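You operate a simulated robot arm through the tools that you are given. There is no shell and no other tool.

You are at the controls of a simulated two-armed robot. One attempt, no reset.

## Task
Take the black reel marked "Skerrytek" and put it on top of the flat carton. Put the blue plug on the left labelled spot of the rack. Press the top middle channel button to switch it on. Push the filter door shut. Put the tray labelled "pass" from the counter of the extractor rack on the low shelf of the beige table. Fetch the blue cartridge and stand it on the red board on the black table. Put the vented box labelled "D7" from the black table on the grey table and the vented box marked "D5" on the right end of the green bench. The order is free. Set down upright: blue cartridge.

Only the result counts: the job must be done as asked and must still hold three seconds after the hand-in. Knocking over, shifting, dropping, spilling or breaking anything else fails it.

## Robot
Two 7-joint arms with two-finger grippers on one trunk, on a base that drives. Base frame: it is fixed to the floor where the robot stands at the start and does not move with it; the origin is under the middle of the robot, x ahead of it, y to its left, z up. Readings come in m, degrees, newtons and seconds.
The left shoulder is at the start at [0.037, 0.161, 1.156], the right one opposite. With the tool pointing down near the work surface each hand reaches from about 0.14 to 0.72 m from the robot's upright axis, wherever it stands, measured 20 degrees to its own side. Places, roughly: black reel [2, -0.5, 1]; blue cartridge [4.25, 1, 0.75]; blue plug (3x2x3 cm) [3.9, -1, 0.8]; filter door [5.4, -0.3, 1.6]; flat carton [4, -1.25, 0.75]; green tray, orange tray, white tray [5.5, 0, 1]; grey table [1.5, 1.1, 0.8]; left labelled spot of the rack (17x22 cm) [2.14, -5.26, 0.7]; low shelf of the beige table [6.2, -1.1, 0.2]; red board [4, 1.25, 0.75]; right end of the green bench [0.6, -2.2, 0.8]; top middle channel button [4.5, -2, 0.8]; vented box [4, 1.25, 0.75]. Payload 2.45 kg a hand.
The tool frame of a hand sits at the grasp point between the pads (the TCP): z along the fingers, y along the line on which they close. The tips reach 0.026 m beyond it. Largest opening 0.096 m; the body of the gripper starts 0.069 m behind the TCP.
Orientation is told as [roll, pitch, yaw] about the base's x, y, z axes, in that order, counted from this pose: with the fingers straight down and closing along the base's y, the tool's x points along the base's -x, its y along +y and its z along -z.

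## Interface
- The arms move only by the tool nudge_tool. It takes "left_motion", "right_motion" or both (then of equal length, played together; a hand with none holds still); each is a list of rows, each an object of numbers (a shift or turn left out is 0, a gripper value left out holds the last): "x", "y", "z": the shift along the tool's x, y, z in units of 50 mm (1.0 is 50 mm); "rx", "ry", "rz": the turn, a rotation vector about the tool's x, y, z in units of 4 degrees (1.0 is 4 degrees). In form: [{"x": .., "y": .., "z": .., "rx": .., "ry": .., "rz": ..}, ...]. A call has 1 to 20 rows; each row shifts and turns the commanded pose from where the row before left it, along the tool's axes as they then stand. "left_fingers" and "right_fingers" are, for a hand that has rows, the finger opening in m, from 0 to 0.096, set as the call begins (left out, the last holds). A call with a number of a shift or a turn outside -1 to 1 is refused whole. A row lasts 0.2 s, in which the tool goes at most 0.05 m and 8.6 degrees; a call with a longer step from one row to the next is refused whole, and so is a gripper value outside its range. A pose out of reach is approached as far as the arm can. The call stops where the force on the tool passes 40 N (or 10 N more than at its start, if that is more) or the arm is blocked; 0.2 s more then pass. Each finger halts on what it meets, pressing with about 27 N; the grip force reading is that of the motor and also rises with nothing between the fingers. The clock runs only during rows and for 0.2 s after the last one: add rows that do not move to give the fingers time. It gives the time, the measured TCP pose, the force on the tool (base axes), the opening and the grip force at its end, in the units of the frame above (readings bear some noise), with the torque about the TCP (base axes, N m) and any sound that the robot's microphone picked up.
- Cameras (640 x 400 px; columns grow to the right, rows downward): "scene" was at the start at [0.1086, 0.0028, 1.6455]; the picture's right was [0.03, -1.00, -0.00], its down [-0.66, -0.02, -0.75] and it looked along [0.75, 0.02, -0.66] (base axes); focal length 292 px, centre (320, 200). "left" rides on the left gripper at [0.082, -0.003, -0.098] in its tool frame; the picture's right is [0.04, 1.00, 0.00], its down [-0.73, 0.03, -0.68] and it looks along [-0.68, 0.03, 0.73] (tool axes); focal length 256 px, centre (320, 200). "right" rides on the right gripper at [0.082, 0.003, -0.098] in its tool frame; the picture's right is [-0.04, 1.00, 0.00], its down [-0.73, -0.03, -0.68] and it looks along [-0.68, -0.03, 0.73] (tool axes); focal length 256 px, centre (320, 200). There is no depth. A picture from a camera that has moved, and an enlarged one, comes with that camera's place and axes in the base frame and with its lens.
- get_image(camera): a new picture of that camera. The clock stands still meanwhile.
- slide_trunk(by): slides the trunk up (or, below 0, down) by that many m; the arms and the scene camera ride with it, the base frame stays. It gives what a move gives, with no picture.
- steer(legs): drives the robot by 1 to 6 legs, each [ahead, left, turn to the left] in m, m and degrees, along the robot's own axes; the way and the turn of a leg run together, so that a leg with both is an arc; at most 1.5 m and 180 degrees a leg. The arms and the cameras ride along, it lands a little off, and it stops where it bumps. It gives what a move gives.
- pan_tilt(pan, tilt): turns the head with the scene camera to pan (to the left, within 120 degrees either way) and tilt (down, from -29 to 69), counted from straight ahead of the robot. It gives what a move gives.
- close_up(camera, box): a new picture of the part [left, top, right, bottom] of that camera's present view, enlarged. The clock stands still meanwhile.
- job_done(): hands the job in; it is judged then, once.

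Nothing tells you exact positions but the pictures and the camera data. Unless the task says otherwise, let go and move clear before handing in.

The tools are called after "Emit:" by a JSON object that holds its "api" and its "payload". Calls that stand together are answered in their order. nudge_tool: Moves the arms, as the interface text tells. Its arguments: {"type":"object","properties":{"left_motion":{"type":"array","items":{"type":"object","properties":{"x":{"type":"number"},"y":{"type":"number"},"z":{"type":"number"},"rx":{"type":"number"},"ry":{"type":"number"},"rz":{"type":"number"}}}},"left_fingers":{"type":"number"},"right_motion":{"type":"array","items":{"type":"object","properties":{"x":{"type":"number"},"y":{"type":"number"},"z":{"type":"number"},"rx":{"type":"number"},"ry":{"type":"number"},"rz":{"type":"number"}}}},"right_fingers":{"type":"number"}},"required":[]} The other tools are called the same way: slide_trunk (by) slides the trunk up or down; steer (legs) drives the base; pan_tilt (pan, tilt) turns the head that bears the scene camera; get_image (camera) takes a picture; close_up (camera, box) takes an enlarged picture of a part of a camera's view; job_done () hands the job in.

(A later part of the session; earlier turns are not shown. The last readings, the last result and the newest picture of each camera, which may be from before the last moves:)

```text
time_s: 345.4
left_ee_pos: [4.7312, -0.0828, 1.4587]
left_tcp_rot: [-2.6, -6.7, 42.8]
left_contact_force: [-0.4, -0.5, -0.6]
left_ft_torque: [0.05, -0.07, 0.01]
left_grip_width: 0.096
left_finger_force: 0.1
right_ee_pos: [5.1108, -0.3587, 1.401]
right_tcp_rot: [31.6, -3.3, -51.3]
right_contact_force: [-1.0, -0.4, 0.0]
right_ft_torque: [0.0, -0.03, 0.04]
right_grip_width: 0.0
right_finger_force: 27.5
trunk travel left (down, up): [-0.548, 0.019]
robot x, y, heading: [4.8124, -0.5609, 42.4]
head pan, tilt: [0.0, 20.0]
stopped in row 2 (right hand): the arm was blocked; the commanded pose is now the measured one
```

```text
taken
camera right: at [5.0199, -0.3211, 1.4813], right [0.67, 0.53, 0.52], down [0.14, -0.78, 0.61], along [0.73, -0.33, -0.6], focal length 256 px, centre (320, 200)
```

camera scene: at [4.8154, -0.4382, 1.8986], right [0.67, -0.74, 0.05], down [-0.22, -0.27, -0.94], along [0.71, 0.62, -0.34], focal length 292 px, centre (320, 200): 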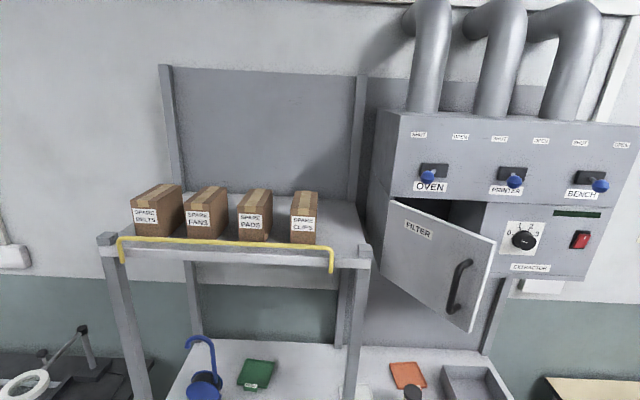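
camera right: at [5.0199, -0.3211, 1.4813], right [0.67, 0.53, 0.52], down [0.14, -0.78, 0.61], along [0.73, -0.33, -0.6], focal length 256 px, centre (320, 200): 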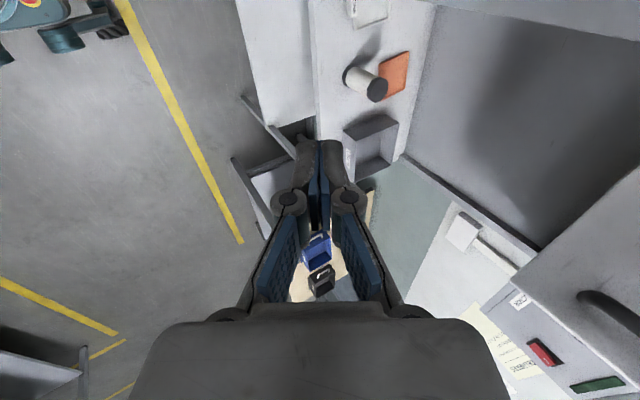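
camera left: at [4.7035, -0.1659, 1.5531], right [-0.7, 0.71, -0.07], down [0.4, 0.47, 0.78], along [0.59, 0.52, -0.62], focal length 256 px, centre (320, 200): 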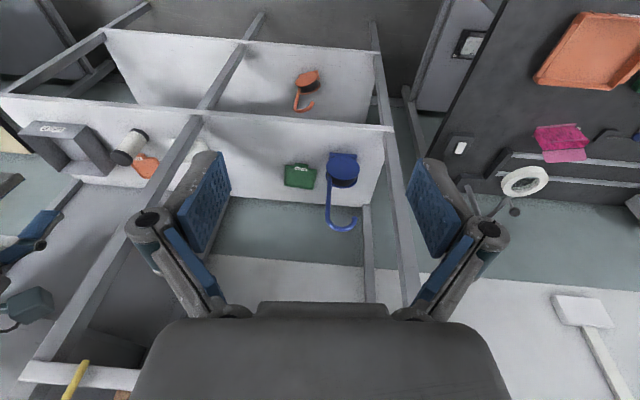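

The rocking is too strong with the trunk high. I'll lower the trunk and back off a little to calm it.

Emit:
{"api": "slide_trunk", "payload": {"by": -0.25}}

Emit:
{"api": "pan_tilt", "payload": {"pan": 20, "tilt": 20}}

Emit:
{"api": "pan_tilt", "payload": {"pan": 0, "tilt": 20}}

Emit:
{"api": "pan_tilt", "payload": {"pan": 20, "tilt": 20}}

Emit:
{"api": "pan_tilt", "payload": {"pan": 0, "tilt": 20}}

Emit:
{"api": "pan_tilt", "payload": {"pan": 20, "tilt": 20}}

Emit:
{"api": "pan_tilt", "payload": {"pan": 0, "tilt": 20}}

```text
time_s: 345.9
left_ee_pos: [4.8639, -0.2437, 1.4909]
left_tcp_rot: [5.3, -7.1, 41.2]
left_contact_force: [-0.3, -0.4, 0.8]
left_ft_torque: [0.02, -0.04, -0.03]
left_grip_width: 0.0959
left_finger_force: 0.0
right_ee_pos: [5.2335, -0.511, 1.374]
right_tcp_rot: [31.4, 3.8, -52.1]
right_contact_force: [2.2, -1.6, 0.5]
right_ft_torque: [0.03, 0.17, 0.06]
right_grip_width: 0.0001
right_finger_force: 26.8
trunk travel left (down, up): [-0.536, 0.03]
robot x, y, heading: [4.8249, -0.5769, 42.0]
head pan, tilt: [0.0, 20.0]
stopped: the arm was blocked; the commanded pose is now the measured one
```

```text
time_s: 346.7
left_ee_pos: [4.8188, -0.1941, 1.477]
left_tcp_rot: [2.4, -6.9, 42.0]
left_contact_force: [-0.3, 0.8, 0.0]
left_ft_torque: [0.0, -0.08, -0.05]
left_grip_width: 0.0957
left_finger_force: 0.1
right_ee_pos: [5.1883, -0.4636, 1.3812]
right_tcp_rot: [31.8, 1.0, -51.5]
right_contact_force: [-0.6, 0.3, 0.8]
right_ft_torque: [-0.03, 0.02, 0.0]
right_grip_width: 0.0
right_finger_force: 27.1
trunk travel left (down, up): [-0.536, 0.03]
robot x, y, heading: [4.8286, -0.5687, 42.0]
head pan, tilt: [20.0, 20.0]
```

```text
time_s: 347.6
left_ee_pos: [4.7651, -0.1277, 1.4603]
left_tcp_rot: [-1.0, -6.9, 42.3]
left_contact_force: [-0.8, -1.4, -0.8]
left_ft_torque: [0.07, -0.02, 0.05]
left_grip_width: 0.0962
left_finger_force: 0.0
right_ee_pos: [5.1382, -0.401, 1.3857]
right_tcp_rot: [31.7, -1.7, -51.1]
right_contact_force: [-2.6, 1.3, -1.5]
right_ft_torque: [0.0, -0.21, -0.05]
right_grip_width: 0.0001
right_finger_force: 27.3
trunk travel left (down, up): [-0.536, 0.03]
robot x, y, heading: [4.8137, -0.5545, 41.8]
head pan, tilt: [0.0, 20.0]
```

```text
time_s: 348.4
left_ee_pos: [4.7693, -0.1364, 1.4646]
left_tcp_rot: [-0.3, -7.1, 42.3]
left_contact_force: [1.4, -0.5, 0.0]
left_ft_torque: [0.04, 0.09, 0.05]
left_grip_width: 0.0963
left_finger_force: 0.0
right_ee_pos: [5.1434, -0.41, 1.3903]
right_tcp_rot: [32.0, -1.4, -51.5]
right_contact_force: [-1.3, 0.2, 1.1]
right_ft_torque: [-0.07, -0.08, -0.03]
right_grip_width: 0.0001
right_finger_force: 27.2
trunk travel left (down, up): [-0.536, 0.03]
robot x, y, heading: [4.8195, -0.5571, 42.3]
head pan, tilt: [20.0, 20.0]
```

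```text
time_s: 349.2
left_ee_pos: [4.8349, -0.2062, 1.4767]
left_tcp_rot: [3.5, -6.5, 42.2]
left_contact_force: [-2.4, 0.8, -0.5]
left_ft_torque: [0.07, -0.11, 0.0]
left_grip_width: 0.0962
left_finger_force: 0.1
right_ee_pos: [5.2114, -0.4752, 1.3771]
right_tcp_rot: [31.4, 1.6, -51.9]
right_contact_force: [0.6, 0.9, 0.1]
right_ft_torque: [-0.03, 0.05, -0.03]
right_grip_width: 0.0002
right_finger_force: 27.4
trunk travel left (down, up): [-0.536, 0.03]
robot x, y, heading: [4.8222, -0.5721, 42.6]
head pan, tilt: [0.0, 20.0]
```

```text
time_s: 350.1
left_ee_pos: [4.8709, -0.2524, 1.4905]
left_tcp_rot: [5.6, -7.0, 41.4]
left_contact_force: [-0.8, 0.5, 1.8]
left_ft_torque: [-0.02, -0.02, 0.01]
left_grip_width: 0.0958
left_finger_force: 0.0
right_ee_pos: [5.2441, -0.5178, 1.3726]
right_tcp_rot: [31.3, 4.0, -52.1]
right_contact_force: [1.9, -0.8, 0.3]
right_ft_torque: [0.03, 0.16, 0.05]
right_grip_width: 0.0
right_finger_force: 26.4
trunk travel left (down, up): [-0.536, 0.03]
robot x, y, heading: [4.8336, -0.577, 42.0]
head pan, tilt: [20.0, 20.0]
```

```text
time_s: 350.9
left_ee_pos: [4.8283, -0.2011, 1.4772]
left_tcp_rot: [2.7, -6.6, 41.8]
left_contact_force: [-0.8, -0.4, -0.4]
left_ft_torque: [-0.05, -0.03, -0.04]
left_grip_width: 0.0959
left_finger_force: 0.1
right_ee_pos: [5.1955, -0.4674, 1.3795]
right_tcp_rot: [31.8, 1.1, -50.9]
right_contact_force: [1.0, 1.7, -0.2]
right_ft_torque: [-0.06, -0.02, -0.03]
right_grip_width: 0.0
right_finger_force: 27.3
trunk travel left (down, up): [-0.536, 0.03]
robot x, y, heading: [4.8286, -0.5686, 42.1]
head pan, tilt: [0.0, 20.0]
```

Emit:
{"api": "slide_trunk", "payload": {"by": -0.1}}

Emit:
{"api": "slide_trunk", "payload": {"by": -0.1}}

Emit:
{"api": "slide_trunk", "payload": {"by": -0.1}}

Emit:
{"api": "slide_trunk", "payload": {"by": -0.1}}

```text
time_s: 351.6
left_ee_pos: [4.7244, -0.0921, 1.4045]
left_tcp_rot: [-5.1, -8.0, 43.3]
left_contact_force: [-1.9, -0.6, -0.1]
left_ft_torque: [-0.02, -0.17, 0.03]
left_grip_width: 0.0958
left_finger_force: 0.0
right_ee_pos: [5.0979, -0.3654, 1.352]
right_tcp_rot: [32.5, -4.0, -51.4]
right_contact_force: [0.6, -0.8, 0.6]
right_ft_torque: [0.06, -0.02, 0.09]
right_grip_width: 0.0002
right_finger_force: 27.3
trunk travel left (down, up): [-0.494, 0.072]
robot x, y, heading: [4.8187, -0.5618, 42.0]
head pan, tilt: [0.0, 20.0]
stopped: the arm was blocked; the commanded pose is now the measured one
```

```text
time_s: 352.1
left_ee_pos: [4.8666, -0.2613, 1.4277]
left_tcp_rot: [4.9, -7.3, 41.6]
left_contact_force: [0.2, 0.9, 1.0]
left_ft_torque: [0.0, 0.0, -0.02]
left_grip_width: 0.0962
left_finger_force: 0.0
right_ee_pos: [5.2291, -0.5235, 1.3136]
right_tcp_rot: [32.4, 3.4, -51.6]
right_contact_force: [3.3, -0.9, 0.2]
right_ft_torque: [0.1, 0.17, 0.06]
right_grip_width: 0.0003
right_finger_force: 27.5
trunk travel left (down, up): [-0.477, 0.089]
robot x, y, heading: [4.828, -0.5699, 42.2]
head pan, tilt: [0.0, 20.0]
stopped: the arm was blocked; the commanded pose is now the measured one
```

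```text
time_s: 352.6
left_ee_pos: [4.7223, -0.1029, 1.3617]
left_tcp_rot: [-5.6, -7.7, 43.5]
left_contact_force: [-2.1, 0.5, -0.2]
left_ft_torque: [-0.07, -0.23, 0.05]
left_grip_width: 0.0961
left_finger_force: 0.0
right_ee_pos: [5.0911, -0.3732, 1.3157]
right_tcp_rot: [33.5, -5.0, -51.5]
right_contact_force: [-1.3, 0.4, 0.7]
right_ft_torque: [-0.04, -0.02, 0.05]
right_grip_width: 0.0
right_finger_force: 26.9
trunk travel left (down, up): [-0.456, 0.111]
robot x, y, heading: [4.8117, -0.5593, 42.4]
head pan, tilt: [0.0, 20.0]
stopped: the arm was blocked; the commanded pose is now the measured one
```

```text
time_s: 353.1
left_ee_pos: [4.864, -0.2756, 1.3902]
left_tcp_rot: [4.7, -7.5, 42.0]
left_contact_force: [-0.2, 1.3, 0.3]
left_ft_torque: [-0.01, 0.01, -0.04]
left_grip_width: 0.0959
left_finger_force: 0.1
right_ee_pos: [5.2191, -0.532, 1.2754]
right_tcp_rot: [33.7, 2.5, -50.9]
right_contact_force: [2.4, -0.8, 0.9]
right_ft_torque: [0.14, 0.2, 0.09]
right_grip_width: 0.0
right_finger_force: 27.4
trunk travel left (down, up): [-0.439, 0.127]
robot x, y, heading: [4.8275, -0.5731, 42.2]
head pan, tilt: [0.0, 20.0]
stopped: the arm was blocked; the commanded pose is now the measured one
```

I'll now wait with idle rows for the rocking to die down.

Emit:
{"api": "nudge_tool", "payload": {"right_motion": [{}, {}, {}, {}, {}, {}, {}, {}, {}, {}, {}, {}, {}, {}, {}, {}, {}, {}, {}, {}]}}

Emit:
{"api": "nudge_tool", "payload": {"right_motion": [{}, {}, {}, {}, {}, {}, {}, {}, {}, {}, {}, {}, {}, {}, {}, {}, {}, {}, {}, {}]}}

Emit:
{"api": "nudge_tool", "payload": {"right_motion": [{}, {}, {}, {}, {}, {}, {}, {}, {}, {}, {}, {}, {}, {}, {}, {}, {}, {}, {}, {}]}}

Emit:
{"api": "nudge_tool", "payload": {"right_motion": [{}, {}, {}, {}, {}, {}, {}, {}, {}, {}, {}, {}, {}, {}, {}, {}, {}, {}, {}, {}]}}

Emit:
{"api": "nudge_tool", "payload": {"right_motion": [{}]}}

Emit:
{"api": "nudge_tool", "payload": {"right_motion": [{}]}}

Emit:
{"api": "nudge_tool", "payload": {"right_motion": [{}]}}

```text
time_s: 353.7
left_ee_pos: [4.7107, -0.1156, 1.344]
left_tcp_rot: [-4.5, -6.9, 43.8]
left_contact_force: [1.1, 0.1, -0.4]
left_ft_torque: [-0.01, 0.01, 0.06]
left_grip_width: 0.096
left_finger_force: 0.2
right_ee_pos: [5.0818, -0.381, 1.3014]
right_tcp_rot: [35.0, -6.1, -51.6]
right_contact_force: [-2.4, 0.7, 0.4]
right_ft_torque: [-0.06, -0.13, -0.02]
right_grip_width: 0.0001
right_finger_force: 27.1
trunk travel left (down, up): [-0.439, 0.127]
robot x, y, heading: [4.8112, -0.5566, 42.2]
head pan, tilt: [0.0, 20.0]
stopped in row 2 (right hand): the arm was blocked; the commanded pose is now the measured one
```

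```text
time_s: 354.2
left_ee_pos: [4.859, -0.289, 1.3867]
left_tcp_rot: [4.6, -6.9, 42.5]
left_contact_force: [-0.7, 0.1, 0.6]
left_ft_torque: [0.0, -0.06, -0.04]
left_grip_width: 0.0961
left_finger_force: 0.1
right_ee_pos: [5.2128, -0.5434, 1.2751]
right_tcp_rot: [34.8, 1.5, -50.8]
right_contact_force: [2.6, -3.5, -1.0]
right_ft_torque: [0.23, 0.01, 0.16]
right_grip_width: 0.0003
right_finger_force: 26.9
trunk travel left (down, up): [-0.439, 0.127]
robot x, y, heading: [4.8213, -0.5704, 42.3]
head pan, tilt: [0.0, 20.0]
stopped in row 2 (right hand): the arm was blocked; the commanded pose is now the measured one
```

```text
time_s: 354.7
left_ee_pos: [4.7043, -0.1282, 1.3406]
left_tcp_rot: [-4.4, -6.3, 44.1]
left_contact_force: [-0.3, -1.5, 0.8]
left_ft_torque: [0.0, -0.01, 0.05]
left_grip_width: 0.096
left_finger_force: 0.0
right_ee_pos: [5.0755, -0.3933, 1.3018]
right_tcp_rot: [36.0, -7.2, -52.1]
right_contact_force: [-0.4, 0.6, 0.8]
right_ft_torque: [-0.03, -0.01, -0.01]
right_grip_width: 0.0002
right_finger_force: 27.1
trunk travel left (down, up): [-0.439, 0.127]
robot x, y, heading: [4.8078, -0.5599, 42.6]
head pan, tilt: [0.0, 20.0]
stopped in row 2 (right hand): the arm was blocked; the commanded pose is now the measured one
```

```text
time_s: 355.2
left_ee_pos: [4.8496, -0.3014, 1.3801]
left_tcp_rot: [3.9, -6.3, 43.3]
left_contact_force: [-1.4, 0.2, 1.0]
left_ft_torque: [-0.05, -0.03, -0.02]
left_grip_width: 0.096
left_finger_force: 0.0
right_ee_pos: [5.2086, -0.5491, 1.2813]
right_tcp_rot: [35.0, 1.9, -52.1]
right_contact_force: [1.4, -2.8, -1.5]
right_ft_torque: [0.29, 0.07, 0.13]
right_grip_width: 0.0
right_finger_force: 27.1
trunk travel left (down, up): [-0.439, 0.127]
robot x, y, heading: [4.8228, -0.5701, 42.5]
head pan, tilt: [0.0, 20.0]
stopped in row 2 (right hand): the arm was blocked; the commanded pose is now the measured one
```

```text
time_s: 355.7
left_ee_pos: [4.6971, -0.1443, 1.3349]
left_tcp_rot: [-4.5, -5.9, 44.6]
left_contact_force: [0.3, -0.2, 0.3]
left_ft_torque: [0.0, 0.0, 0.02]
left_grip_width: 0.0959
left_finger_force: 0.0
right_ee_pos: [5.0664, -0.4021, 1.3024]
right_tcp_rot: [37.0, -7.4, -52.2]
right_contact_force: [-0.5, 0.6, 0.7]
right_ft_torque: [-0.04, -0.01, 0.04]
right_grip_width: 0.0
right_finger_force: 26.8
trunk travel left (down, up): [-0.439, 0.127]
robot x, y, heading: [4.8075, -0.5611, 42.7]
head pan, tilt: [0.0, 20.0]
stopped in row 1 (right hand): the arm was blocked; the commanded pose is now the measured one
```

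```text
time_s: 356.2
left_ee_pos: [4.8423, -0.3151, 1.3738]
left_tcp_rot: [3.0, -5.8, 44.3]
left_contact_force: [-0.2, 1.3, 0.6]
left_ft_torque: [-0.1, 0.02, 0.0]
left_grip_width: 0.0961
left_finger_force: 0.1
right_ee_pos: [5.202, -0.551, 1.288]
right_tcp_rot: [35.2, 2.6, -53.5]
right_contact_force: [3.1, -4.4, -0.8]
right_ft_torque: [0.3, 0.19, 0.19]
right_grip_width: 0.0
right_finger_force: 27.5
trunk travel left (down, up): [-0.439, 0.127]
robot x, y, heading: [4.8183, -0.5731, 42.6]
head pan, tilt: [0.0, 20.0]
stopped in row 1 (right hand): the arm was blocked; the commanded pose is now the measured one
```

```text
time_s: 356.8
left_ee_pos: [4.6875, -0.1582, 1.3303]
left_tcp_rot: [-5.1, -5.4, 45.2]
left_contact_force: [0.7, -0.4, -1.1]
left_ft_torque: [0.03, 0.01, 0.05]
left_grip_width: 0.0959
left_finger_force: 0.0
right_ee_pos: [5.0568, -0.405, 1.3069]
right_tcp_rot: [37.4, -6.6, -53.3]
right_contact_force: [-1.2, 0.3, 1.2]
right_ft_torque: [-0.02, -0.01, 0.02]
right_grip_width: 0.0001
right_finger_force: 27.0
trunk travel left (down, up): [-0.439, 0.127]
robot x, y, heading: [4.8019, -0.5601, 42.9]
head pan, tilt: [0.0, 20.0]
stopped in row 1 (right hand): the arm was blocked; the commanded pose is now the measured one
```

Arm commands during sway feed it. I'll wait using long head pans instead.

Emit:
{"api": "pan_tilt", "payload": {"pan": 115, "tilt": 20}}

Emit:
{"api": "pan_tilt", "payload": {"pan": -115, "tilt": 20}}

Emit:
{"api": "pan_tilt", "payload": {"pan": 115, "tilt": 20}}

Emit:
{"api": "pan_tilt", "payload": {"pan": -115, "tilt": 20}}

Emit:
{"api": "pan_tilt", "payload": {"pan": 115, "tilt": 20}}

Emit:
{"api": "pan_tilt", "payload": {"pan": -115, "tilt": 20}}

Emit:
{"api": "pan_tilt", "payload": {"pan": 115, "tilt": 20}}

Emit:
{"api": "pan_tilt", "payload": {"pan": 0, "tilt": 20}}

Emit:
{"api": "pan_tilt", "payload": {"pan": 5, "tilt": 20}}

Emit:
{"api": "pan_tilt", "payload": {"pan": 0, "tilt": 20}}

```text
time_s: 358.7
left_ee_pos: [4.7327, -0.2053, 1.3436]
left_tcp_rot: [-2.8, -5.6, 44.8]
left_contact_force: [-0.1, -0.3, 0.3]
left_ft_torque: [0.02, -0.05, 0.01]
left_grip_width: 0.0961
left_finger_force: 0.1
right_ee_pos: [5.1018, -0.454, 1.3027]
right_tcp_rot: [37.3, -3.5, -54.9]
right_contact_force: [-0.6, -1.2, 0.6]
right_ft_torque: [0.03, 0.05, 0.07]
right_grip_width: 0.0001
right_finger_force: 27.3
trunk travel left (down, up): [-0.439, 0.127]
robot x, y, heading: [4.8067, -0.5651, 42.8]
head pan, tilt: [115.0, 20.0]
```

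```text
time_s: 362.0
left_ee_pos: [4.687, -0.1527, 1.3301]
left_tcp_rot: [-5.2, -5.2, 45.0]
left_contact_force: [0.6, -0.9, -0.1]
left_ft_torque: [-0.01, 0.02, 0.03]
left_grip_width: 0.0959
left_finger_force: 0.1
right_ee_pos: [5.0563, -0.4008, 1.3068]
right_tcp_rot: [37.4, -6.7, -53.6]
right_contact_force: [-0.9, 0.0, 1.4]
right_ft_torque: [0.04, -0.03, 0.01]
right_grip_width: 0.0003
right_finger_force: 26.5
trunk travel left (down, up): [-0.439, 0.127]
robot x, y, heading: [4.802, -0.5583, 42.6]
head pan, tilt: [-115.0, 20.0]
```

```text
time_s: 365.3
left_ee_pos: [4.7248, -0.192, 1.3396]
left_tcp_rot: [-4.0, -4.6, 45.5]
left_contact_force: [-0.6, 0.0, 0.2]
left_ft_torque: [-0.02, -0.05, 0.0]
left_grip_width: 0.096
left_finger_force: 0.1
right_ee_pos: [5.0893, -0.4311, 1.3047]
right_tcp_rot: [36.8, -4.9, -53.2]
right_contact_force: [-1.9, 1.9, 1.6]
right_ft_torque: [-0.21, -0.1, -0.16]
right_grip_width: 0.0
right_finger_force: 26.6
trunk travel left (down, up): [-0.439, 0.127]
robot x, y, heading: [4.8057, -0.5607, 43.1]
head pan, tilt: [115.0, 20.0]
```

```text
time_s: 368.6
left_ee_pos: [4.7971, -0.2758, 1.3605]
left_tcp_rot: [1.9, -5.4, 44.1]
left_contact_force: [-0.3, 1.6, 1.8]
left_ft_torque: [-0.15, -0.04, -0.06]
left_grip_width: 0.0963
left_finger_force: 0.1
right_ee_pos: [5.1661, -0.523, 1.2929]
right_tcp_rot: [36.9, -0.8, -54.9]
right_contact_force: [2.3, -1.3, -0.9]
right_ft_torque: [0.14, 0.14, 0.12]
right_grip_width: 0.0
right_finger_force: 27.0
trunk travel left (down, up): [-0.439, 0.127]
robot x, y, heading: [4.8175, -0.5767, 42.8]
head pan, tilt: [-115.0, 20.0]
```

```text
time_s: 371.8
left_ee_pos: [4.8005, -0.2819, 1.3615]
left_tcp_rot: [2.4, -5.6, 44.2]
left_contact_force: [-1.5, 1.2, -0.7]
left_ft_torque: [-0.08, -0.12, -0.03]
left_grip_width: 0.0962
left_finger_force: 0.0
right_ee_pos: [5.1708, -0.5307, 1.2896]
right_tcp_rot: [36.5, 0.2, -54.6]
right_contact_force: [-0.9, 1.6, -0.6]
right_ft_torque: [-0.07, 0.01, -0.03]
right_grip_width: 0.0001
right_finger_force: 27.2
trunk travel left (down, up): [-0.439, 0.127]
robot x, y, heading: [4.8194, -0.5819, 43.1]
head pan, tilt: [115.0, 20.0]
```

```text
time_s: 375.1
left_ee_pos: [4.7277, -0.201, 1.3421]
left_tcp_rot: [-3.0, -5.5, 44.8]
left_contact_force: [-0.3, 0.2, 0.7]
left_ft_torque: [0.04, 0.01, 0.01]
left_grip_width: 0.096
left_finger_force: 0.0
right_ee_pos: [5.0957, -0.4496, 1.3025]
right_tcp_rot: [37.4, -3.8, -54.4]
right_contact_force: [0.2, -0.6, 0.6]
right_ft_torque: [0.02, -0.07, 0.01]
right_grip_width: 0.0
right_finger_force: 27.2
trunk travel left (down, up): [-0.439, 0.127]
robot x, y, heading: [4.8026, -0.5628, 42.8]
head pan, tilt: [-115.0, 20.0]
```

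```text
time_s: 378.4
left_ee_pos: [4.688, -0.1521, 1.3308]
left_tcp_rot: [-5.1, -5.2, 45.1]
left_contact_force: [1.2, -1.3, 0.3]
left_ft_torque: [0.05, 0.07, 0.05]
left_grip_width: 0.096
left_finger_force: 0.1
right_ee_pos: [5.0567, -0.4022, 1.3063]
right_tcp_rot: [37.4, -6.9, -53.5]
right_contact_force: [-1.4, -0.5, -1.0]
right_ft_torque: [0.07, -0.1, 0.06]
right_grip_width: 0.0
right_finger_force: 27.1
trunk travel left (down, up): [-0.439, 0.127]
robot x, y, heading: [4.8022, -0.5558, 42.7]
head pan, tilt: [115.0, 20.0]
```

```text
time_s: 380.3
left_ee_pos: [4.6937, -0.1626, 1.3335]
left_tcp_rot: [-4.4, -5.4, 45.0]
left_contact_force: [1.5, -0.6, 0.4]
left_ft_torque: [0.05, 0.1, 0.04]
left_grip_width: 0.0962
left_finger_force: 0.0
right_ee_pos: [5.0628, -0.4129, 1.3058]
right_tcp_rot: [37.4, -6.1, -53.7]
right_contact_force: [-0.1, -0.7, -0.1]
right_ft_torque: [0.03, 0.0, 0.07]
right_grip_width: 0.0001
right_finger_force: 28.0
trunk travel left (down, up): [-0.439, 0.127]
robot x, y, heading: [4.8001, -0.5556, 42.9]
head pan, tilt: [0.0, 20.0]
```

```text
time_s: 381.0
left_ee_pos: [4.8069, -0.2906, 1.3639]
left_tcp_rot: [2.8, -5.7, 44.0]
left_contact_force: [-1.2, 0.7, -0.3]
left_ft_torque: [-0.08, -0.04, -0.03]
left_grip_width: 0.096
left_finger_force: 0.1
right_ee_pos: [5.176, -0.5366, 1.2887]
right_tcp_rot: [36.6, 0.4, -54.5]
right_contact_force: [0.7, 0.6, 0.0]
right_ft_torque: [-0.08, 0.06, -0.09]
right_grip_width: 0.0
right_finger_force: 26.8
trunk travel left (down, up): [-0.439, 0.127]
robot x, y, heading: [4.8207, -0.583, 42.9]
head pan, tilt: [5.0, 20.0]
```

```text
time_s: 381.6
left_ee_pos: [4.7305, -0.2029, 1.3393]
left_tcp_rot: [-3.5, -4.7, 45.5]
left_contact_force: [-1.7, 0.7, -0.8]
left_ft_torque: [-0.12, -0.19, 0.03]
left_grip_width: 0.0961
left_finger_force: 0.0
right_ee_pos: [5.0973, -0.4423, 1.3024]
right_tcp_rot: [36.8, -4.4, -53.2]
right_contact_force: [-3.1, 3.5, 0.5]
right_ft_torque: [-0.24, -0.12, -0.21]
right_grip_width: 0.0
right_finger_force: 27.0
trunk travel left (down, up): [-0.439, 0.127]
robot x, y, heading: [4.8089, -0.5635, 42.8]
head pan, tilt: [0.0, 20.0]
```

Emit:
{"api": "slide_trunk", "payload": {"by": -0.03}}

Emit:
{"api": "slide_trunk", "payload": {"by": -0.03}}

Emit:
{"api": "slide_trunk", "payload": {"by": -0.03}}

Emit:
{"api": "slide_trunk", "payload": {"by": -0.03}}

Emit:
{"api": "slide_trunk", "payload": {"by": -0.03}}

Emit:
{"api": "slide_trunk", "payload": {"by": -0.03}}

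```text
time_s: 382.0
left_ee_pos: [4.8388, -0.3301, 1.368]
left_tcp_rot: [4.6, -5.6, 43.4]
left_contact_force: [-0.8, 0.1, 1.0]
left_ft_torque: [0.05, 0.03, -0.06]
left_grip_width: 0.096
left_finger_force: 0.1
right_ee_pos: [5.2051, -0.5699, 1.2836]
right_tcp_rot: [36.5, 2.3, -55.0]
right_contact_force: [2.7, -2.7, -1.7]
right_ft_torque: [0.23, 0.03, 0.13]
right_grip_width: 0.0
right_finger_force: 27.4
trunk travel left (down, up): [-0.436, 0.13]
robot x, y, heading: [4.8231, -0.5826, 42.8]
head pan, tilt: [0.0, 20.0]
stopped: the arm was blocked; the commanded pose is now the measured one
```

```text
time_s: 382.4
left_ee_pos: [4.6948, -0.1768, 1.3137]
left_tcp_rot: [-4.6, -4.9, 45.1]
left_contact_force: [-3.3, -0.2, 0.3]
left_ft_torque: [-0.06, -0.23, 0.04]
left_grip_width: 0.0956
left_finger_force: 0.1
right_ee_pos: [5.0701, -0.4222, 1.2942]
right_tcp_rot: [38.2, -6.3, -55.9]
right_contact_force: [-1.8, 0.9, 0.1]
right_ft_torque: [-0.02, -0.13, -0.08]
right_grip_width: 0.0001
right_finger_force: 26.4
trunk travel left (down, up): [-0.423, 0.143]
robot x, y, heading: [4.8067, -0.565, 42.8]
head pan, tilt: [0.0, 20.0]
stopped: the arm was blocked; the commanded pose is now the measured one
```

```text
time_s: 382.9
left_ee_pos: [4.8306, -0.335, 1.333]
left_tcp_rot: [5.0, -5.1, 44.0]
left_contact_force: [-0.5, 1.0, 0.1]
left_ft_torque: [-0.07, 0.08, -0.05]
left_grip_width: 0.0959
left_finger_force: 0.0
right_ee_pos: [5.2019, -0.5684, 1.2592]
right_tcp_rot: [36.2, 3.0, -57.5]
right_contact_force: [0.5, -3.2, -2.7]
right_ft_torque: [0.25, -0.01, 0.1]
right_grip_width: 0.0
right_finger_force: 27.1
trunk travel left (down, up): [-0.405, 0.162]
robot x, y, heading: [4.8222, -0.5838, 42.7]
head pan, tilt: [0.0, 20.0]
stopped: the arm was blocked; the commanded pose is now the measured one
```

```text
time_s: 383.4
left_ee_pos: [4.6883, -0.1902, 1.2757]
left_tcp_rot: [-4.9, -4.7, 45.8]
left_contact_force: [-3.0, 1.1, 0.0]
left_ft_torque: [-0.06, -0.21, 0.08]
left_grip_width: 0.096
left_finger_force: 0.0
right_ee_pos: [5.0685, -0.4282, 1.2614]
right_tcp_rot: [38.4, -6.1, -57.2]
right_contact_force: [-1.1, 0.7, 0.0]
right_ft_torque: [-0.03, -0.12, -0.02]
right_grip_width: 0.0001
right_finger_force: 27.0
trunk travel left (down, up): [-0.386, 0.181]
robot x, y, heading: [4.8059, -0.5652, 42.9]
head pan, tilt: [0.0, 20.0]
stopped: the arm was blocked; the commanded pose is now the measured one
```

```text
time_s: 383.9
left_ee_pos: [4.8245, -0.3445, 1.2952]
left_tcp_rot: [4.9, -4.9, 44.4]
left_contact_force: [0.3, 0.2, 0.9]
left_ft_torque: [-0.01, 0.09, -0.06]
left_grip_width: 0.096
left_finger_force: 0.0
right_ee_pos: [5.2006, -0.5742, 1.2244]
right_tcp_rot: [36.1, 3.3, -59.0]
right_contact_force: [0.5, -2.1, -2.0]
right_ft_torque: [0.23, -0.03, 0.14]
right_grip_width: 0.0
right_finger_force: 27.6
trunk travel left (down, up): [-0.368, 0.199]
robot x, y, heading: [4.8217, -0.5794, 42.7]
head pan, tilt: [0.0, 20.0]
stopped: the arm was blocked; the commanded pose is now the measured one
```

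```text
time_s: 384.5
left_ee_pos: [4.6878, -0.2009, 1.2394]
left_tcp_rot: [-3.9, -4.2, 46.1]
left_contact_force: [-2.0, 0.5, -0.7]
left_ft_torque: [-0.04, -0.19, 0.04]
left_grip_width: 0.0958
left_finger_force: 0.0
right_ee_pos: [5.0699, -0.4348, 1.2258]
right_tcp_rot: [38.1, -6.0, -58.2]
right_contact_force: [-0.5, 0.1, 0.1]
right_ft_torque: [-0.02, -0.03, 0.04]
right_grip_width: 0.0
right_finger_force: 27.0
trunk travel left (down, up): [-0.349, 0.217]
robot x, y, heading: [4.8052, -0.5634, 42.6]
head pan, tilt: [0.0, 20.0]
stopped: the arm was blocked; the commanded pose is now the measured one
```

Emit:
{"api": "slide_trunk", "payload": {"by": -0.03}}

Emit:
{"api": "slide_trunk", "payload": {"by": -0.03}}

Emit:
{"api": "slide_trunk", "payload": {"by": -0.03}}

Emit:
{"api": "slide_trunk", "payload": {"by": -0.03}}

Emit:
{"api": "get_image", "payload": {"camera": "scene"}}

Emit:
{"api": "get_image", "payload": {"camera": "left"}}

```text
time_s: 385.0
left_ee_pos: [4.8141, -0.3443, 1.257]
left_tcp_rot: [4.9, -4.6, 44.9]
left_contact_force: [1.2, -0.6, -0.1]
left_ft_torque: [0.0, 0.07, -0.02]
left_grip_width: 0.0961
left_finger_force: 0.0
right_ee_pos: [5.1945, -0.5722, 1.1876]
right_tcp_rot: [36.0, 2.5, -59.7]
right_contact_force: [1.1, -1.6, -0.9]
right_ft_torque: [0.18, 0.06, 0.09]
right_grip_width: 0.0
right_finger_force: 27.0
trunk travel left (down, up): [-0.331, 0.236]
robot x, y, heading: [4.8248, -0.5839, 42.8]
head pan, tilt: [0.0, 20.0]
stopped: the arm was blocked; the commanded pose is now the measured one
```

```text
time_s: 385.7
left_ee_pos: [4.7761, -0.314, 1.2213]
left_tcp_rot: [2.6, -5.2, 45.6]
left_contact_force: [-1.7, -0.5, 0.4]
left_ft_torque: [0.03, -0.11, -0.01]
left_grip_width: 0.0961
left_finger_force: 0.1
right_ee_pos: [5.1638, -0.533, 1.1705]
right_tcp_rot: [34.8, 1.7, -60.9]
right_contact_force: [-0.8, 0.0, 0.8]
right_ft_torque: [0.0, 0.01, -0.02]
right_grip_width: 0.0
right_finger_force: 27.0
trunk travel left (down, up): [-0.301, 0.266]
robot x, y, heading: [4.8196, -0.5775, 43.0]
head pan, tilt: [0.0, 20.0]
```

```text
time_s: 386.5
left_ee_pos: [4.7373, -0.2579, 1.1749]
left_tcp_rot: [-0.2, -4.1, 45.6]
left_contact_force: [0.1, 0.5, 0.1]
left_ft_torque: [-0.05, 0.07, 0.04]
left_grip_width: 0.0961
left_finger_force: 0.0
right_ee_pos: [5.1263, -0.479, 1.1335]
right_tcp_rot: [33.5, -2.0, -60.5]
right_contact_force: [-0.3, 1.0, 1.2]
right_ft_torque: [-0.12, 0.07, 0.0]
right_grip_width: 0.0002
right_finger_force: 27.0
trunk travel left (down, up): [-0.271, 0.296]
robot x, y, heading: [4.8013, -0.5699, 42.1]
head pan, tilt: [0.0, 20.0]
```

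```text
time_s: 387.2
left_ee_pos: [4.7234, -0.2466, 1.1462]
left_tcp_rot: [-1.2, -4.5, 45.9]
left_contact_force: [-0.8, 0.0, 0.7]
left_ft_torque: [0.0, -0.02, 0.04]
left_grip_width: 0.096
left_finger_force: 0.0
right_ee_pos: [5.1185, -0.4662, 1.0955]
right_tcp_rot: [33.0, -4.2, -58.9]
right_contact_force: [-1.1, 1.0, -0.3]
right_ft_torque: [-0.12, -0.09, -0.05]
right_grip_width: 0.0
right_finger_force: 26.9
trunk travel left (down, up): [-0.241, 0.326]
robot x, y, heading: [4.8087, -0.5651, 42.6]
head pan, tilt: [0.0, 20.0]
```

```text
taken
camera scene: at [4.8861, -0.4122, 1.592], right [0.68, -0.73, 0.04], down [-0.23, -0.26, -0.94], along [0.7, 0.63, -0.34], focal length 292 px, centre (320, 200)
```

scene: 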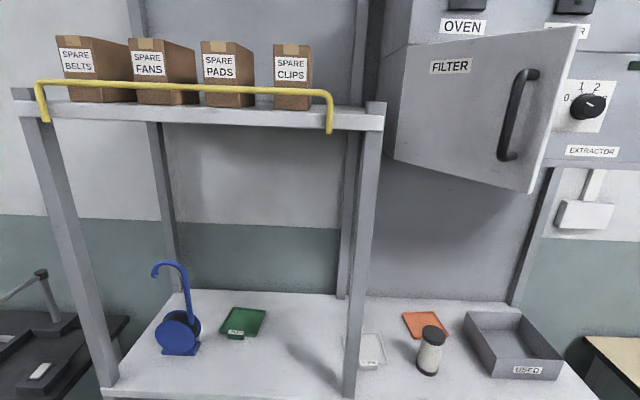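

```text
taken
camera left: at [4.6609, -0.312, 1.2383], right [-0.74, 0.67, -0.02], down [0.44, 0.52, 0.73], along [0.5, 0.54, -0.68], focal length 256 px, centre (320, 200)
```

left: 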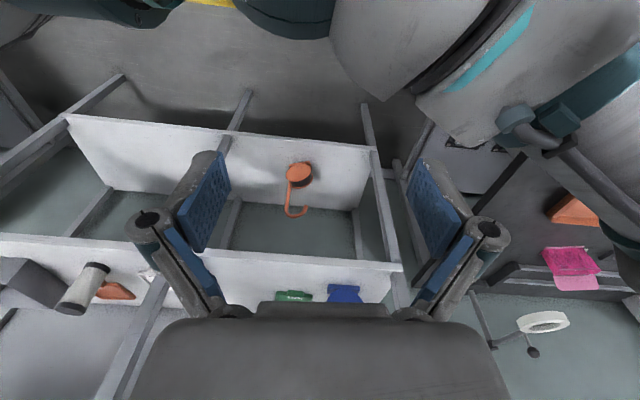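

Trunk is lower and the sway is smaller. Waiting with idle rows.

Emit:
{"api": "nudge_tool", "payload": {"left_motion": [{}, {}, {}, {}, {}, {}, {}, {}, {}, {}, {}, {}, {}, {}, {}, {}, {}, {}, {}, {}]}}

Emit:
{"api": "nudge_tool", "payload": {"left_motion": [{}, {}, {}, {}, {}, {}, {}, {}, {}, {}, {}, {}, {}, {}, {}, {}, {}, {}, {}, {}]}}

Emit:
{"api": "nudge_tool", "payload": {"left_motion": [{}, {}, {}, {}, {}, {}, {}, {}, {}, {}, {}, {}, {}, {}, {}, {}, {}, {}, {}, {}]}}

Emit:
{"api": "nudge_tool", "payload": {"left_motion": [{}, {}, {}, {}, {}, {}, {}, {}, {}, {}, {}, {}, {}, {}, {}, {}, {}, {}, {}, {}]}}

Emit:
{"api": "nudge_tool", "payload": {"left_motion": [{}]}}

Emit:
{"api": "nudge_tool", "payload": {"left_motion": [{}]}}

Emit:
{"api": "nudge_tool", "payload": {"left_motion": [{}]}}

```text
time_s: 391.4
left_ee_pos: [4.7735, -0.3025, 1.157]
left_tcp_rot: [2.3, -4.5, 45.4]
left_contact_force: [0.3, -0.9, 0.3]
left_ft_torque: [-0.02, 0.05, -0.02]
left_grip_width: 0.0961
left_finger_force: 0.1
right_ee_pos: [5.1708, -0.5176, 1.0836]
right_tcp_rot: [32.2, -1.4, -59.3]
right_contact_force: [0.2, -0.4, -0.1]
right_ft_torque: [0.02, 0.0, -0.01]
right_grip_width: 0.0001
right_finger_force: 26.6
trunk travel left (down, up): [-0.241, 0.326]
robot x, y, heading: [4.8209, -0.5758, 43.0]
head pan, tilt: [0.0, 20.0]
```

```text
time_s: 395.8
left_ee_pos: [4.7717, -0.3024, 1.1568]
left_tcp_rot: [1.7, -4.7, 45.3]
left_contact_force: [0.0, -0.2, 0.5]
left_ft_torque: [-0.03, -0.03, -0.03]
left_grip_width: 0.0958
left_finger_force: 0.0
right_ee_pos: [5.1689, -0.518, 1.0881]
right_tcp_rot: [32.1, -1.3, -59.6]
right_contact_force: [-0.9, -0.4, -0.3]
right_ft_torque: [-0.01, -0.01, -0.02]
right_grip_width: 0.0002
right_finger_force: 26.7
trunk travel left (down, up): [-0.241, 0.326]
robot x, y, heading: [4.8221, -0.5798, 42.9]
head pan, tilt: [0.0, 20.0]
stopped in row 20 (left hand): the arm was blocked; the commanded pose is now the measured one
```

```text
time_s: 400.2
left_ee_pos: [4.7432, -0.2781, 1.1489]
left_tcp_rot: [-0.3, -4.8, 45.6]
left_contact_force: [-0.7, -0.1, 0.0]
left_ft_torque: [-0.07, -0.04, 0.0]
left_grip_width: 0.096
left_finger_force: 0.0
right_ee_pos: [5.1426, -0.4946, 1.094]
right_tcp_rot: [32.9, -3.5, -59.4]
right_contact_force: [-2.1, 0.7, 0.0]
right_ft_torque: [-0.07, -0.06, -0.06]
right_grip_width: 0.0001
right_finger_force: 27.0
trunk travel left (down, up): [-0.241, 0.326]
robot x, y, heading: [4.8232, -0.5814, 42.7]
head pan, tilt: [0.0, 20.0]
stopped in row 20 (left hand): the arm was blocked; the commanded pose is now the measured one
```

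```text
time_s: 404.4
left_ee_pos: [4.776, -0.3111, 1.1566]
left_tcp_rot: [1.5, -4.7, 44.8]
left_contact_force: [0.4, -0.6, -0.6]
left_ft_torque: [0.03, 0.04, -0.03]
left_grip_width: 0.0958
left_finger_force: 0.1
right_ee_pos: [5.1724, -0.5255, 1.0878]
right_tcp_rot: [32.5, -1.7, -59.8]
right_contact_force: [-0.6, 0.1, 0.0]
right_ft_torque: [0.0, 0.04, 0.03]
right_grip_width: 0.0
right_finger_force: 26.4
trunk travel left (down, up): [-0.241, 0.326]
robot x, y, heading: [4.8304, -0.5872, 42.9]
head pan, tilt: [0.0, 20.0]
```

```text
time_s: 405.0
left_ee_pos: [4.804, -0.347, 1.1669]
left_tcp_rot: [4.4, -5.2, 44.8]
left_contact_force: [-0.1, 0.0, 0.1]
left_ft_torque: [0.09, 0.04, -0.04]
left_grip_width: 0.0961
left_finger_force: 0.0
right_ee_pos: [5.2006, -0.5553, 1.0897]
right_tcp_rot: [30.8, 2.3, -61.5]
right_contact_force: [0.5, -1.6, -0.9]
right_ft_torque: [0.16, 0.01, 0.08]
right_grip_width: 0.0002
right_finger_force: 26.7
trunk travel left (down, up): [-0.241, 0.326]
robot x, y, heading: [4.8289, -0.5879, 42.5]
head pan, tilt: [0.0, 20.0]
stopped in row 1 (left hand): the arm was blocked; the commanded pose is now the measured one
```

```text
time_s: 405.6
left_ee_pos: [4.7303, -0.2692, 1.1479]
left_tcp_rot: [-0.3, -4.8, 46.0]
left_contact_force: [-0.2, 1.0, -0.6]
left_ft_torque: [0.03, -0.02, 0.03]
left_grip_width: 0.0958
left_finger_force: 0.0
right_ee_pos: [5.1284, -0.4835, 1.0996]
right_tcp_rot: [32.5, -2.9, -60.0]
right_contact_force: [-1.2, 1.7, 0.4]
right_ft_torque: [-0.08, -0.03, -0.03]
right_grip_width: 0.0
right_finger_force: 27.0
trunk travel left (down, up): [-0.241, 0.326]
robot x, y, heading: [4.8118, -0.5768, 42.7]
head pan, tilt: [0.0, 20.0]
stopped in row 1 (left hand): the arm was blocked; the commanded pose is now the measured one
```

```text
time_s: 406.2
left_ee_pos: [4.7458, -0.2894, 1.1532]
left_tcp_rot: [0.7, -5.2, 45.6]
left_contact_force: [-1.3, 0.1, 0.3]
left_ft_torque: [-0.06, -0.01, -0.01]
left_grip_width: 0.0962
left_finger_force: 0.0
right_ee_pos: [5.1441, -0.5032, 1.097]
right_tcp_rot: [32.8, -2.3, -60.0]
right_contact_force: [0.1, 0.2, 0.8]
right_ft_torque: [-0.02, -0.08, -0.05]
right_grip_width: 0.0
right_finger_force: 27.2
trunk travel left (down, up): [-0.241, 0.326]
robot x, y, heading: [4.8202, -0.5804, 42.5]
head pan, tilt: [0.0, 20.0]
stopped in row 1 (left hand): the arm was blocked; the commanded pose is now the measured one
```

Emit:
{"api": "nudge_tool", "payload": {"left_motion": [{}, {}, {}, {}, {}, {}, {}, {}, {}, {}, {}, {}, {}, {}, {}, {}, {}, {}, {}, {}]}}

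Emit:
{"api": "nudge_tool", "payload": {"left_motion": [{}, {}, {}, {}, {}, {}, {}, {}, {}, {}, {}, {}, {}, {}, {}, {}, {}, {}, {}, {}]}}

Emit:
{"api": "nudge_tool", "payload": {"left_motion": [{}, {}, {}, {}, {}, {}, {}, {}, {}, {}, {}, {}, {}, {}, {}, {}, {}, {}, {}, {}]}}

Emit:
{"api": "nudge_tool", "payload": {"left_motion": [{}, {}, {}, {}, {}, {}, {}, {}, {}, {}, {}, {}, {}, {}, {}, {}, {}, {}, {}, {}]}}

Emit:
{"api": "nudge_tool", "payload": {"left_motion": [{}, {}, {}, {}, {}, {}, {}, {}, {}, {}, {}, {}, {}, {}, {}, {}, {}, {}, {}]}}

Emit:
{"api": "nudge_tool", "payload": {"left_motion": [{}, {}, {}, {}, {}, {}, {}, {}, {}, {}, {}, {}, {}, {}, {}, {}, {}, {}]}}

Emit:
{"api": "nudge_tool", "payload": {"left_motion": [{}, {}, {}, {}, {}, {}, {}, {}, {}, {}, {}, {}, {}, {}, {}, {}, {}]}}

```text
time_s: 410.4
left_ee_pos: [4.7666, -0.3127, 1.1585]
left_tcp_rot: [2.1, -5.2, 45.0]
left_contact_force: [-0.2, -0.8, -0.4]
left_ft_torque: [0.06, 0.04, 0.0]
left_grip_width: 0.0959
left_finger_force: 0.0
right_ee_pos: [5.1649, -0.5278, 1.0919]
right_tcp_rot: [32.6, -1.1, -60.3]
right_contact_force: [0.8, 0.7, 0.7]
right_ft_torque: [0.0, 0.03, 0.01]
right_grip_width: 0.0
right_finger_force: 26.9
trunk travel left (down, up): [-0.241, 0.326]
robot x, y, heading: [4.8212, -0.5837, 42.9]
head pan, tilt: [0.0, 20.0]
```

```text
time_s: 414.8
left_ee_pos: [4.7487, -0.2989, 1.1533]
left_tcp_rot: [0.1, -5.1, 45.2]
left_contact_force: [-0.6, 0.7, 0.3]
left_ft_torque: [-0.05, -0.02, 0.04]
left_grip_width: 0.0959
left_finger_force: 0.1
right_ee_pos: [5.1476, -0.5115, 1.0974]
right_tcp_rot: [32.9, -2.7, -60.2]
right_contact_force: [-0.5, 0.1, 0.2]
right_ft_torque: [-0.01, -0.03, -0.02]
right_grip_width: 0.0
right_finger_force: 26.6
trunk travel left (down, up): [-0.241, 0.326]
robot x, y, heading: [4.8269, -0.5894, 42.6]
head pan, tilt: [0.0, 20.0]
stopped in row 20 (left hand): the arm was blocked; the commanded pose is now the measured one
```

```text
time_s: 419.0
left_ee_pos: [4.7747, -0.3243, 1.1602]
left_tcp_rot: [1.9, -5.3, 44.7]
left_contact_force: [-0.1, -1.4, 0.9]
left_ft_torque: [0.04, 0.06, 0.0]
left_grip_width: 0.0961
left_finger_force: 0.1
right_ee_pos: [5.1718, -0.5397, 1.0898]
right_tcp_rot: [32.7, -1.2, -60.4]
right_contact_force: [0.3, -0.3, -0.1]
right_ft_torque: [0.02, 0.08, 0.02]
right_grip_width: 0.0
right_finger_force: 26.7
trunk travel left (down, up): [-0.241, 0.326]
robot x, y, heading: [4.8312, -0.5923, 42.6]
head pan, tilt: [0.0, 20.0]
```

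```text
time_s: 423.4
left_ee_pos: [4.7668, -0.3172, 1.1566]
left_tcp_rot: [1.0, -5.5, 44.8]
left_contact_force: [1.4, -0.5, 0.0]
left_ft_torque: [0.0, -0.05, -0.01]
left_grip_width: 0.0959
left_finger_force: 0.0
right_ee_pos: [5.1651, -0.5309, 1.0945]
right_tcp_rot: [33.1, -2.1, -60.4]
right_contact_force: [0.4, 1.1, -0.5]
right_ft_torque: [-0.02, -0.04, 0.01]
right_grip_width: 0.0
right_finger_force: 27.0
trunk travel left (down, up): [-0.241, 0.326]
robot x, y, heading: [4.8378, -0.5965, 42.6]
head pan, tilt: [0.0, 20.0]
stopped in row 20 (left hand): the arm was blocked; the commanded pose is now the measured one
```

```text
time_s: 427.6
left_ee_pos: [4.7984, -0.3543, 1.1652]
left_tcp_rot: [4.0, -5.9, 44.3]
left_contact_force: [-0.5, 0.3, -0.1]
left_ft_torque: [-0.03, 0.06, -0.05]
left_grip_width: 0.0958
left_finger_force: 0.1
right_ee_pos: [5.1972, -0.5702, 1.0919]
right_tcp_rot: [32.0, 0.8, -61.2]
right_contact_force: [-1.0, -0.4, 0.3]
right_ft_torque: [0.07, -0.07, 0.04]
right_grip_width: 0.0
right_finger_force: 26.8
trunk travel left (down, up): [-0.241, 0.326]
robot x, y, heading: [4.8409, -0.6077, 42.7]
head pan, tilt: [0.0, 20.0]
stopped in row 19 (left hand): the arm was blocked; the commanded pose is now the measured one
```

```text
time_s: 431.6
left_ee_pos: [4.7694, -0.3271, 1.1598]
left_tcp_rot: [2.4, -5.8, 44.9]
left_contact_force: [0.7, -0.7, -0.3]
left_ft_torque: [0.03, 0.02, 0.0]
left_grip_width: 0.096
left_finger_force: 0.1
right_ee_pos: [5.1711, -0.5373, 1.1025]
right_tcp_rot: [31.7, 0.4, -62.0]
right_contact_force: [0.1, 0.4, 0.0]
right_ft_torque: [0.03, 0.05, -0.03]
right_grip_width: 0.0
right_finger_force: 27.4
trunk travel left (down, up): [-0.241, 0.326]
robot x, y, heading: [4.8366, -0.5993, 42.8]
head pan, tilt: [0.0, 20.0]
stopped in row 18 (left hand): the arm was blocked; the commanded pose is now the measured one
```

```text
time_s: 435.4
left_ee_pos: [4.7929, -0.3545, 1.1648]
left_tcp_rot: [3.9, -6.2, 44.5]
left_contact_force: [-0.5, 0.4, 0.3]
left_ft_torque: [0.03, -0.04, 0.01]
left_grip_width: 0.0961
left_finger_force: 0.0
right_ee_pos: [5.1918, -0.5658, 1.0972]
right_tcp_rot: [31.6, 1.5, -62.0]
right_contact_force: [1.0, 0.5, 0.2]
right_ft_torque: [0.03, 0.04, 0.01]
right_grip_width: 0.0
right_finger_force: 27.0
trunk travel left (down, up): [-0.241, 0.326]
robot x, y, heading: [4.8413, -0.6, 42.4]
head pan, tilt: [0.0, 20.0]
stopped in row 17 (left hand): the arm was blocked; the commanded pose is now the measured one
```

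Emit:
{"api": "nudge_tool", "payload": {"right_motion": [{}, {}, {}, {}, {}, {}, {}, {}, {}, {}, {}, {}, {}, {}, {}, {}, {}, {}, {}, {}]}}

Emit:
{"api": "nudge_tool", "payload": {"right_motion": [{}, {}, {}, {}, {}, {}, {}, {}, {}, {}, {}, {}, {}, {}, {}, {}, {}, {}, {}, {}]}}

Emit:
{"api": "nudge_tool", "payload": {"left_motion": [{}, {}, {}, {}, {}, {}, {}, {}, {}, {}, {}, {}, {}, {}, {}, {}, {}, {}, {}, {}], "right_motion": [{}, {}, {}, {}, {}, {}, {}, {}, {}, {}, {}, {}, {}, {}, {}, {}, {}, {}, {}, {}]}}

Emit:
{"api": "nudge_tool", "payload": {"left_motion": [{}, {}, {}, {}, {}, {}, {}, {}, {}, {}, {}, {}, {}, {}, {}, {}, {}, {}, {}, {}], "right_motion": [{}, {}, {}, {}, {}, {}, {}, {}, {}, {}, {}, {}, {}, {}, {}, {}, {}, {}, {}, {}]}}

Emit:
{"api": "pan_tilt", "payload": {"pan": 3, "tilt": 20}}

Emit:
{"api": "pan_tilt", "payload": {"pan": 0, "tilt": 20}}

Emit:
{"api": "pan_tilt", "payload": {"pan": 3, "tilt": 20}}

```text
time_s: 439.8
left_ee_pos: [4.7836, -0.3482, 1.1629]
left_tcp_rot: [3.3, -6.1, 44.5]
left_contact_force: [-0.2, 0.0, -0.3]
left_ft_torque: [-0.02, 0.0, -0.02]
left_grip_width: 0.0962
left_finger_force: 0.1
right_ee_pos: [5.1855, -0.5598, 1.101]
right_tcp_rot: [31.7, 0.8, -62.3]
right_contact_force: [-0.8, -0.3, -0.1]
right_ft_torque: [0.01, -0.01, -0.02]
right_grip_width: 0.0
right_finger_force: 27.2
trunk travel left (down, up): [-0.241, 0.326]
robot x, y, heading: [4.842, -0.6061, 42.5]
head pan, tilt: [0.0, 20.0]
stopped in row 20 (right hand): the arm was blocked; the commanded pose is now the measured one
```

```text
time_s: 444.0
left_ee_pos: [4.7985, -0.3618, 1.1679]
left_tcp_rot: [4.1, -6.2, 44.2]
left_contact_force: [0.5, 0.5, -1.1]
left_ft_torque: [0.03, 0.04, -0.02]
left_grip_width: 0.0961
left_finger_force: 0.2
right_ee_pos: [5.1997, -0.5758, 1.0968]
right_tcp_rot: [31.5, 1.8, -62.2]
right_contact_force: [1.0, 0.0, -0.5]
right_ft_torque: [0.07, 0.02, 0.07]
right_grip_width: 0.0
right_finger_force: 27.1
trunk travel left (down, up): [-0.241, 0.326]
robot x, y, heading: [4.8479, -0.612, 42.5]
head pan, tilt: [0.0, 20.0]
```

```text
time_s: 448.4
left_ee_pos: [4.7959, -0.363, 1.1675]
left_tcp_rot: [4.0, -6.3, 44.1]
left_contact_force: [-1.2, -0.3, -0.5]
left_ft_torque: [0.03, -0.01, -0.02]
left_grip_width: 0.096
left_finger_force: 0.0
right_ee_pos: [5.1966, -0.5739, 1.1005]
right_tcp_rot: [31.3, 2.0, -62.8]
right_contact_force: [0.6, 0.6, -0.2]
right_ft_torque: [0.02, 0.03, 0.04]
right_grip_width: 0.0
right_finger_force: 26.8
trunk travel left (down, up): [-0.241, 0.326]
robot x, y, heading: [4.8491, -0.6125, 42.8]
head pan, tilt: [0.0, 20.0]
stopped in row 20 (left hand): the arm was blocked; the commanded pose is now the measured one
```

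```text
time_s: 452.6
left_ee_pos: [4.801, -0.369, 1.1694]
left_tcp_rot: [4.4, -6.3, 44.0]
left_contact_force: [0.2, -0.1, -0.9]
left_ft_torque: [0.02, 0.0, -0.03]
left_grip_width: 0.096
left_finger_force: 0.0
right_ee_pos: [5.2034, -0.5805, 1.0997]
right_tcp_rot: [31.0, 2.4, -62.9]
right_contact_force: [0.0, -0.2, 0.0]
right_ft_torque: [0.06, 0.0, 0.06]
right_grip_width: 0.0
right_finger_force: 27.3
trunk travel left (down, up): [-0.241, 0.326]
robot x, y, heading: [4.85, -0.6143, 42.6]
head pan, tilt: [0.0, 20.0]
```

```text
time_s: 453.2
left_ee_pos: [4.7875, -0.3532, 1.1648]
left_tcp_rot: [3.4, -6.4, 44.3]
left_contact_force: [-0.5, 0.1, 0.2]
left_ft_torque: [-0.04, 0.0, 0.0]
left_grip_width: 0.0961
left_finger_force: 0.1
right_ee_pos: [5.1895, -0.5635, 1.1054]
right_tcp_rot: [31.1, 1.8, -63.1]
right_contact_force: [0.5, -0.1, 0.7]
right_ft_torque: [-0.02, 0.01, 0.0]
right_grip_width: 0.0003
right_finger_force: 26.6
trunk travel left (down, up): [-0.241, 0.326]
robot x, y, heading: [4.8467, -0.6075, 42.5]
head pan, tilt: [3.0, 20.0]
```

```text
time_s: 453.9
left_ee_pos: [4.7756, -0.3405, 1.1629]
left_tcp_rot: [2.7, -6.4, 44.3]
left_contact_force: [0.1, -1.0, 0.2]
left_ft_torque: [0.05, 0.04, 0.02]
left_grip_width: 0.0959
left_finger_force: 0.1
right_ee_pos: [5.1774, -0.5529, 1.1052]
right_tcp_rot: [31.4, 0.7, -62.6]
right_contact_force: [0.5, 0.3, 0.3]
right_ft_torque: [-0.05, -0.01, -0.03]
right_grip_width: 0.0001
right_finger_force: 27.2
trunk travel left (down, up): [-0.241, 0.326]
robot x, y, heading: [4.8454, -0.6088, 42.5]
head pan, tilt: [0.0, 20.0]
```

```text
time_s: 454.5
left_ee_pos: [4.7936, -0.361, 1.1671]
left_tcp_rot: [3.9, -6.3, 44.2]
left_contact_force: [0.4, -1.7, -0.4]
left_ft_torque: [0.03, 0.0, 0.04]
left_grip_width: 0.0961
left_finger_force: 0.1
right_ee_pos: [5.195, -0.5729, 1.1009]
right_tcp_rot: [31.5, 1.7, -62.7]
right_contact_force: [1.0, -0.4, -0.8]
right_ft_torque: [0.05, 0.0, 0.0]
right_grip_width: 0.0003
right_finger_force: 27.3
trunk travel left (down, up): [-0.241, 0.326]
robot x, y, heading: [4.8486, -0.6123, 42.4]
head pan, tilt: [3.0, 20.0]
```

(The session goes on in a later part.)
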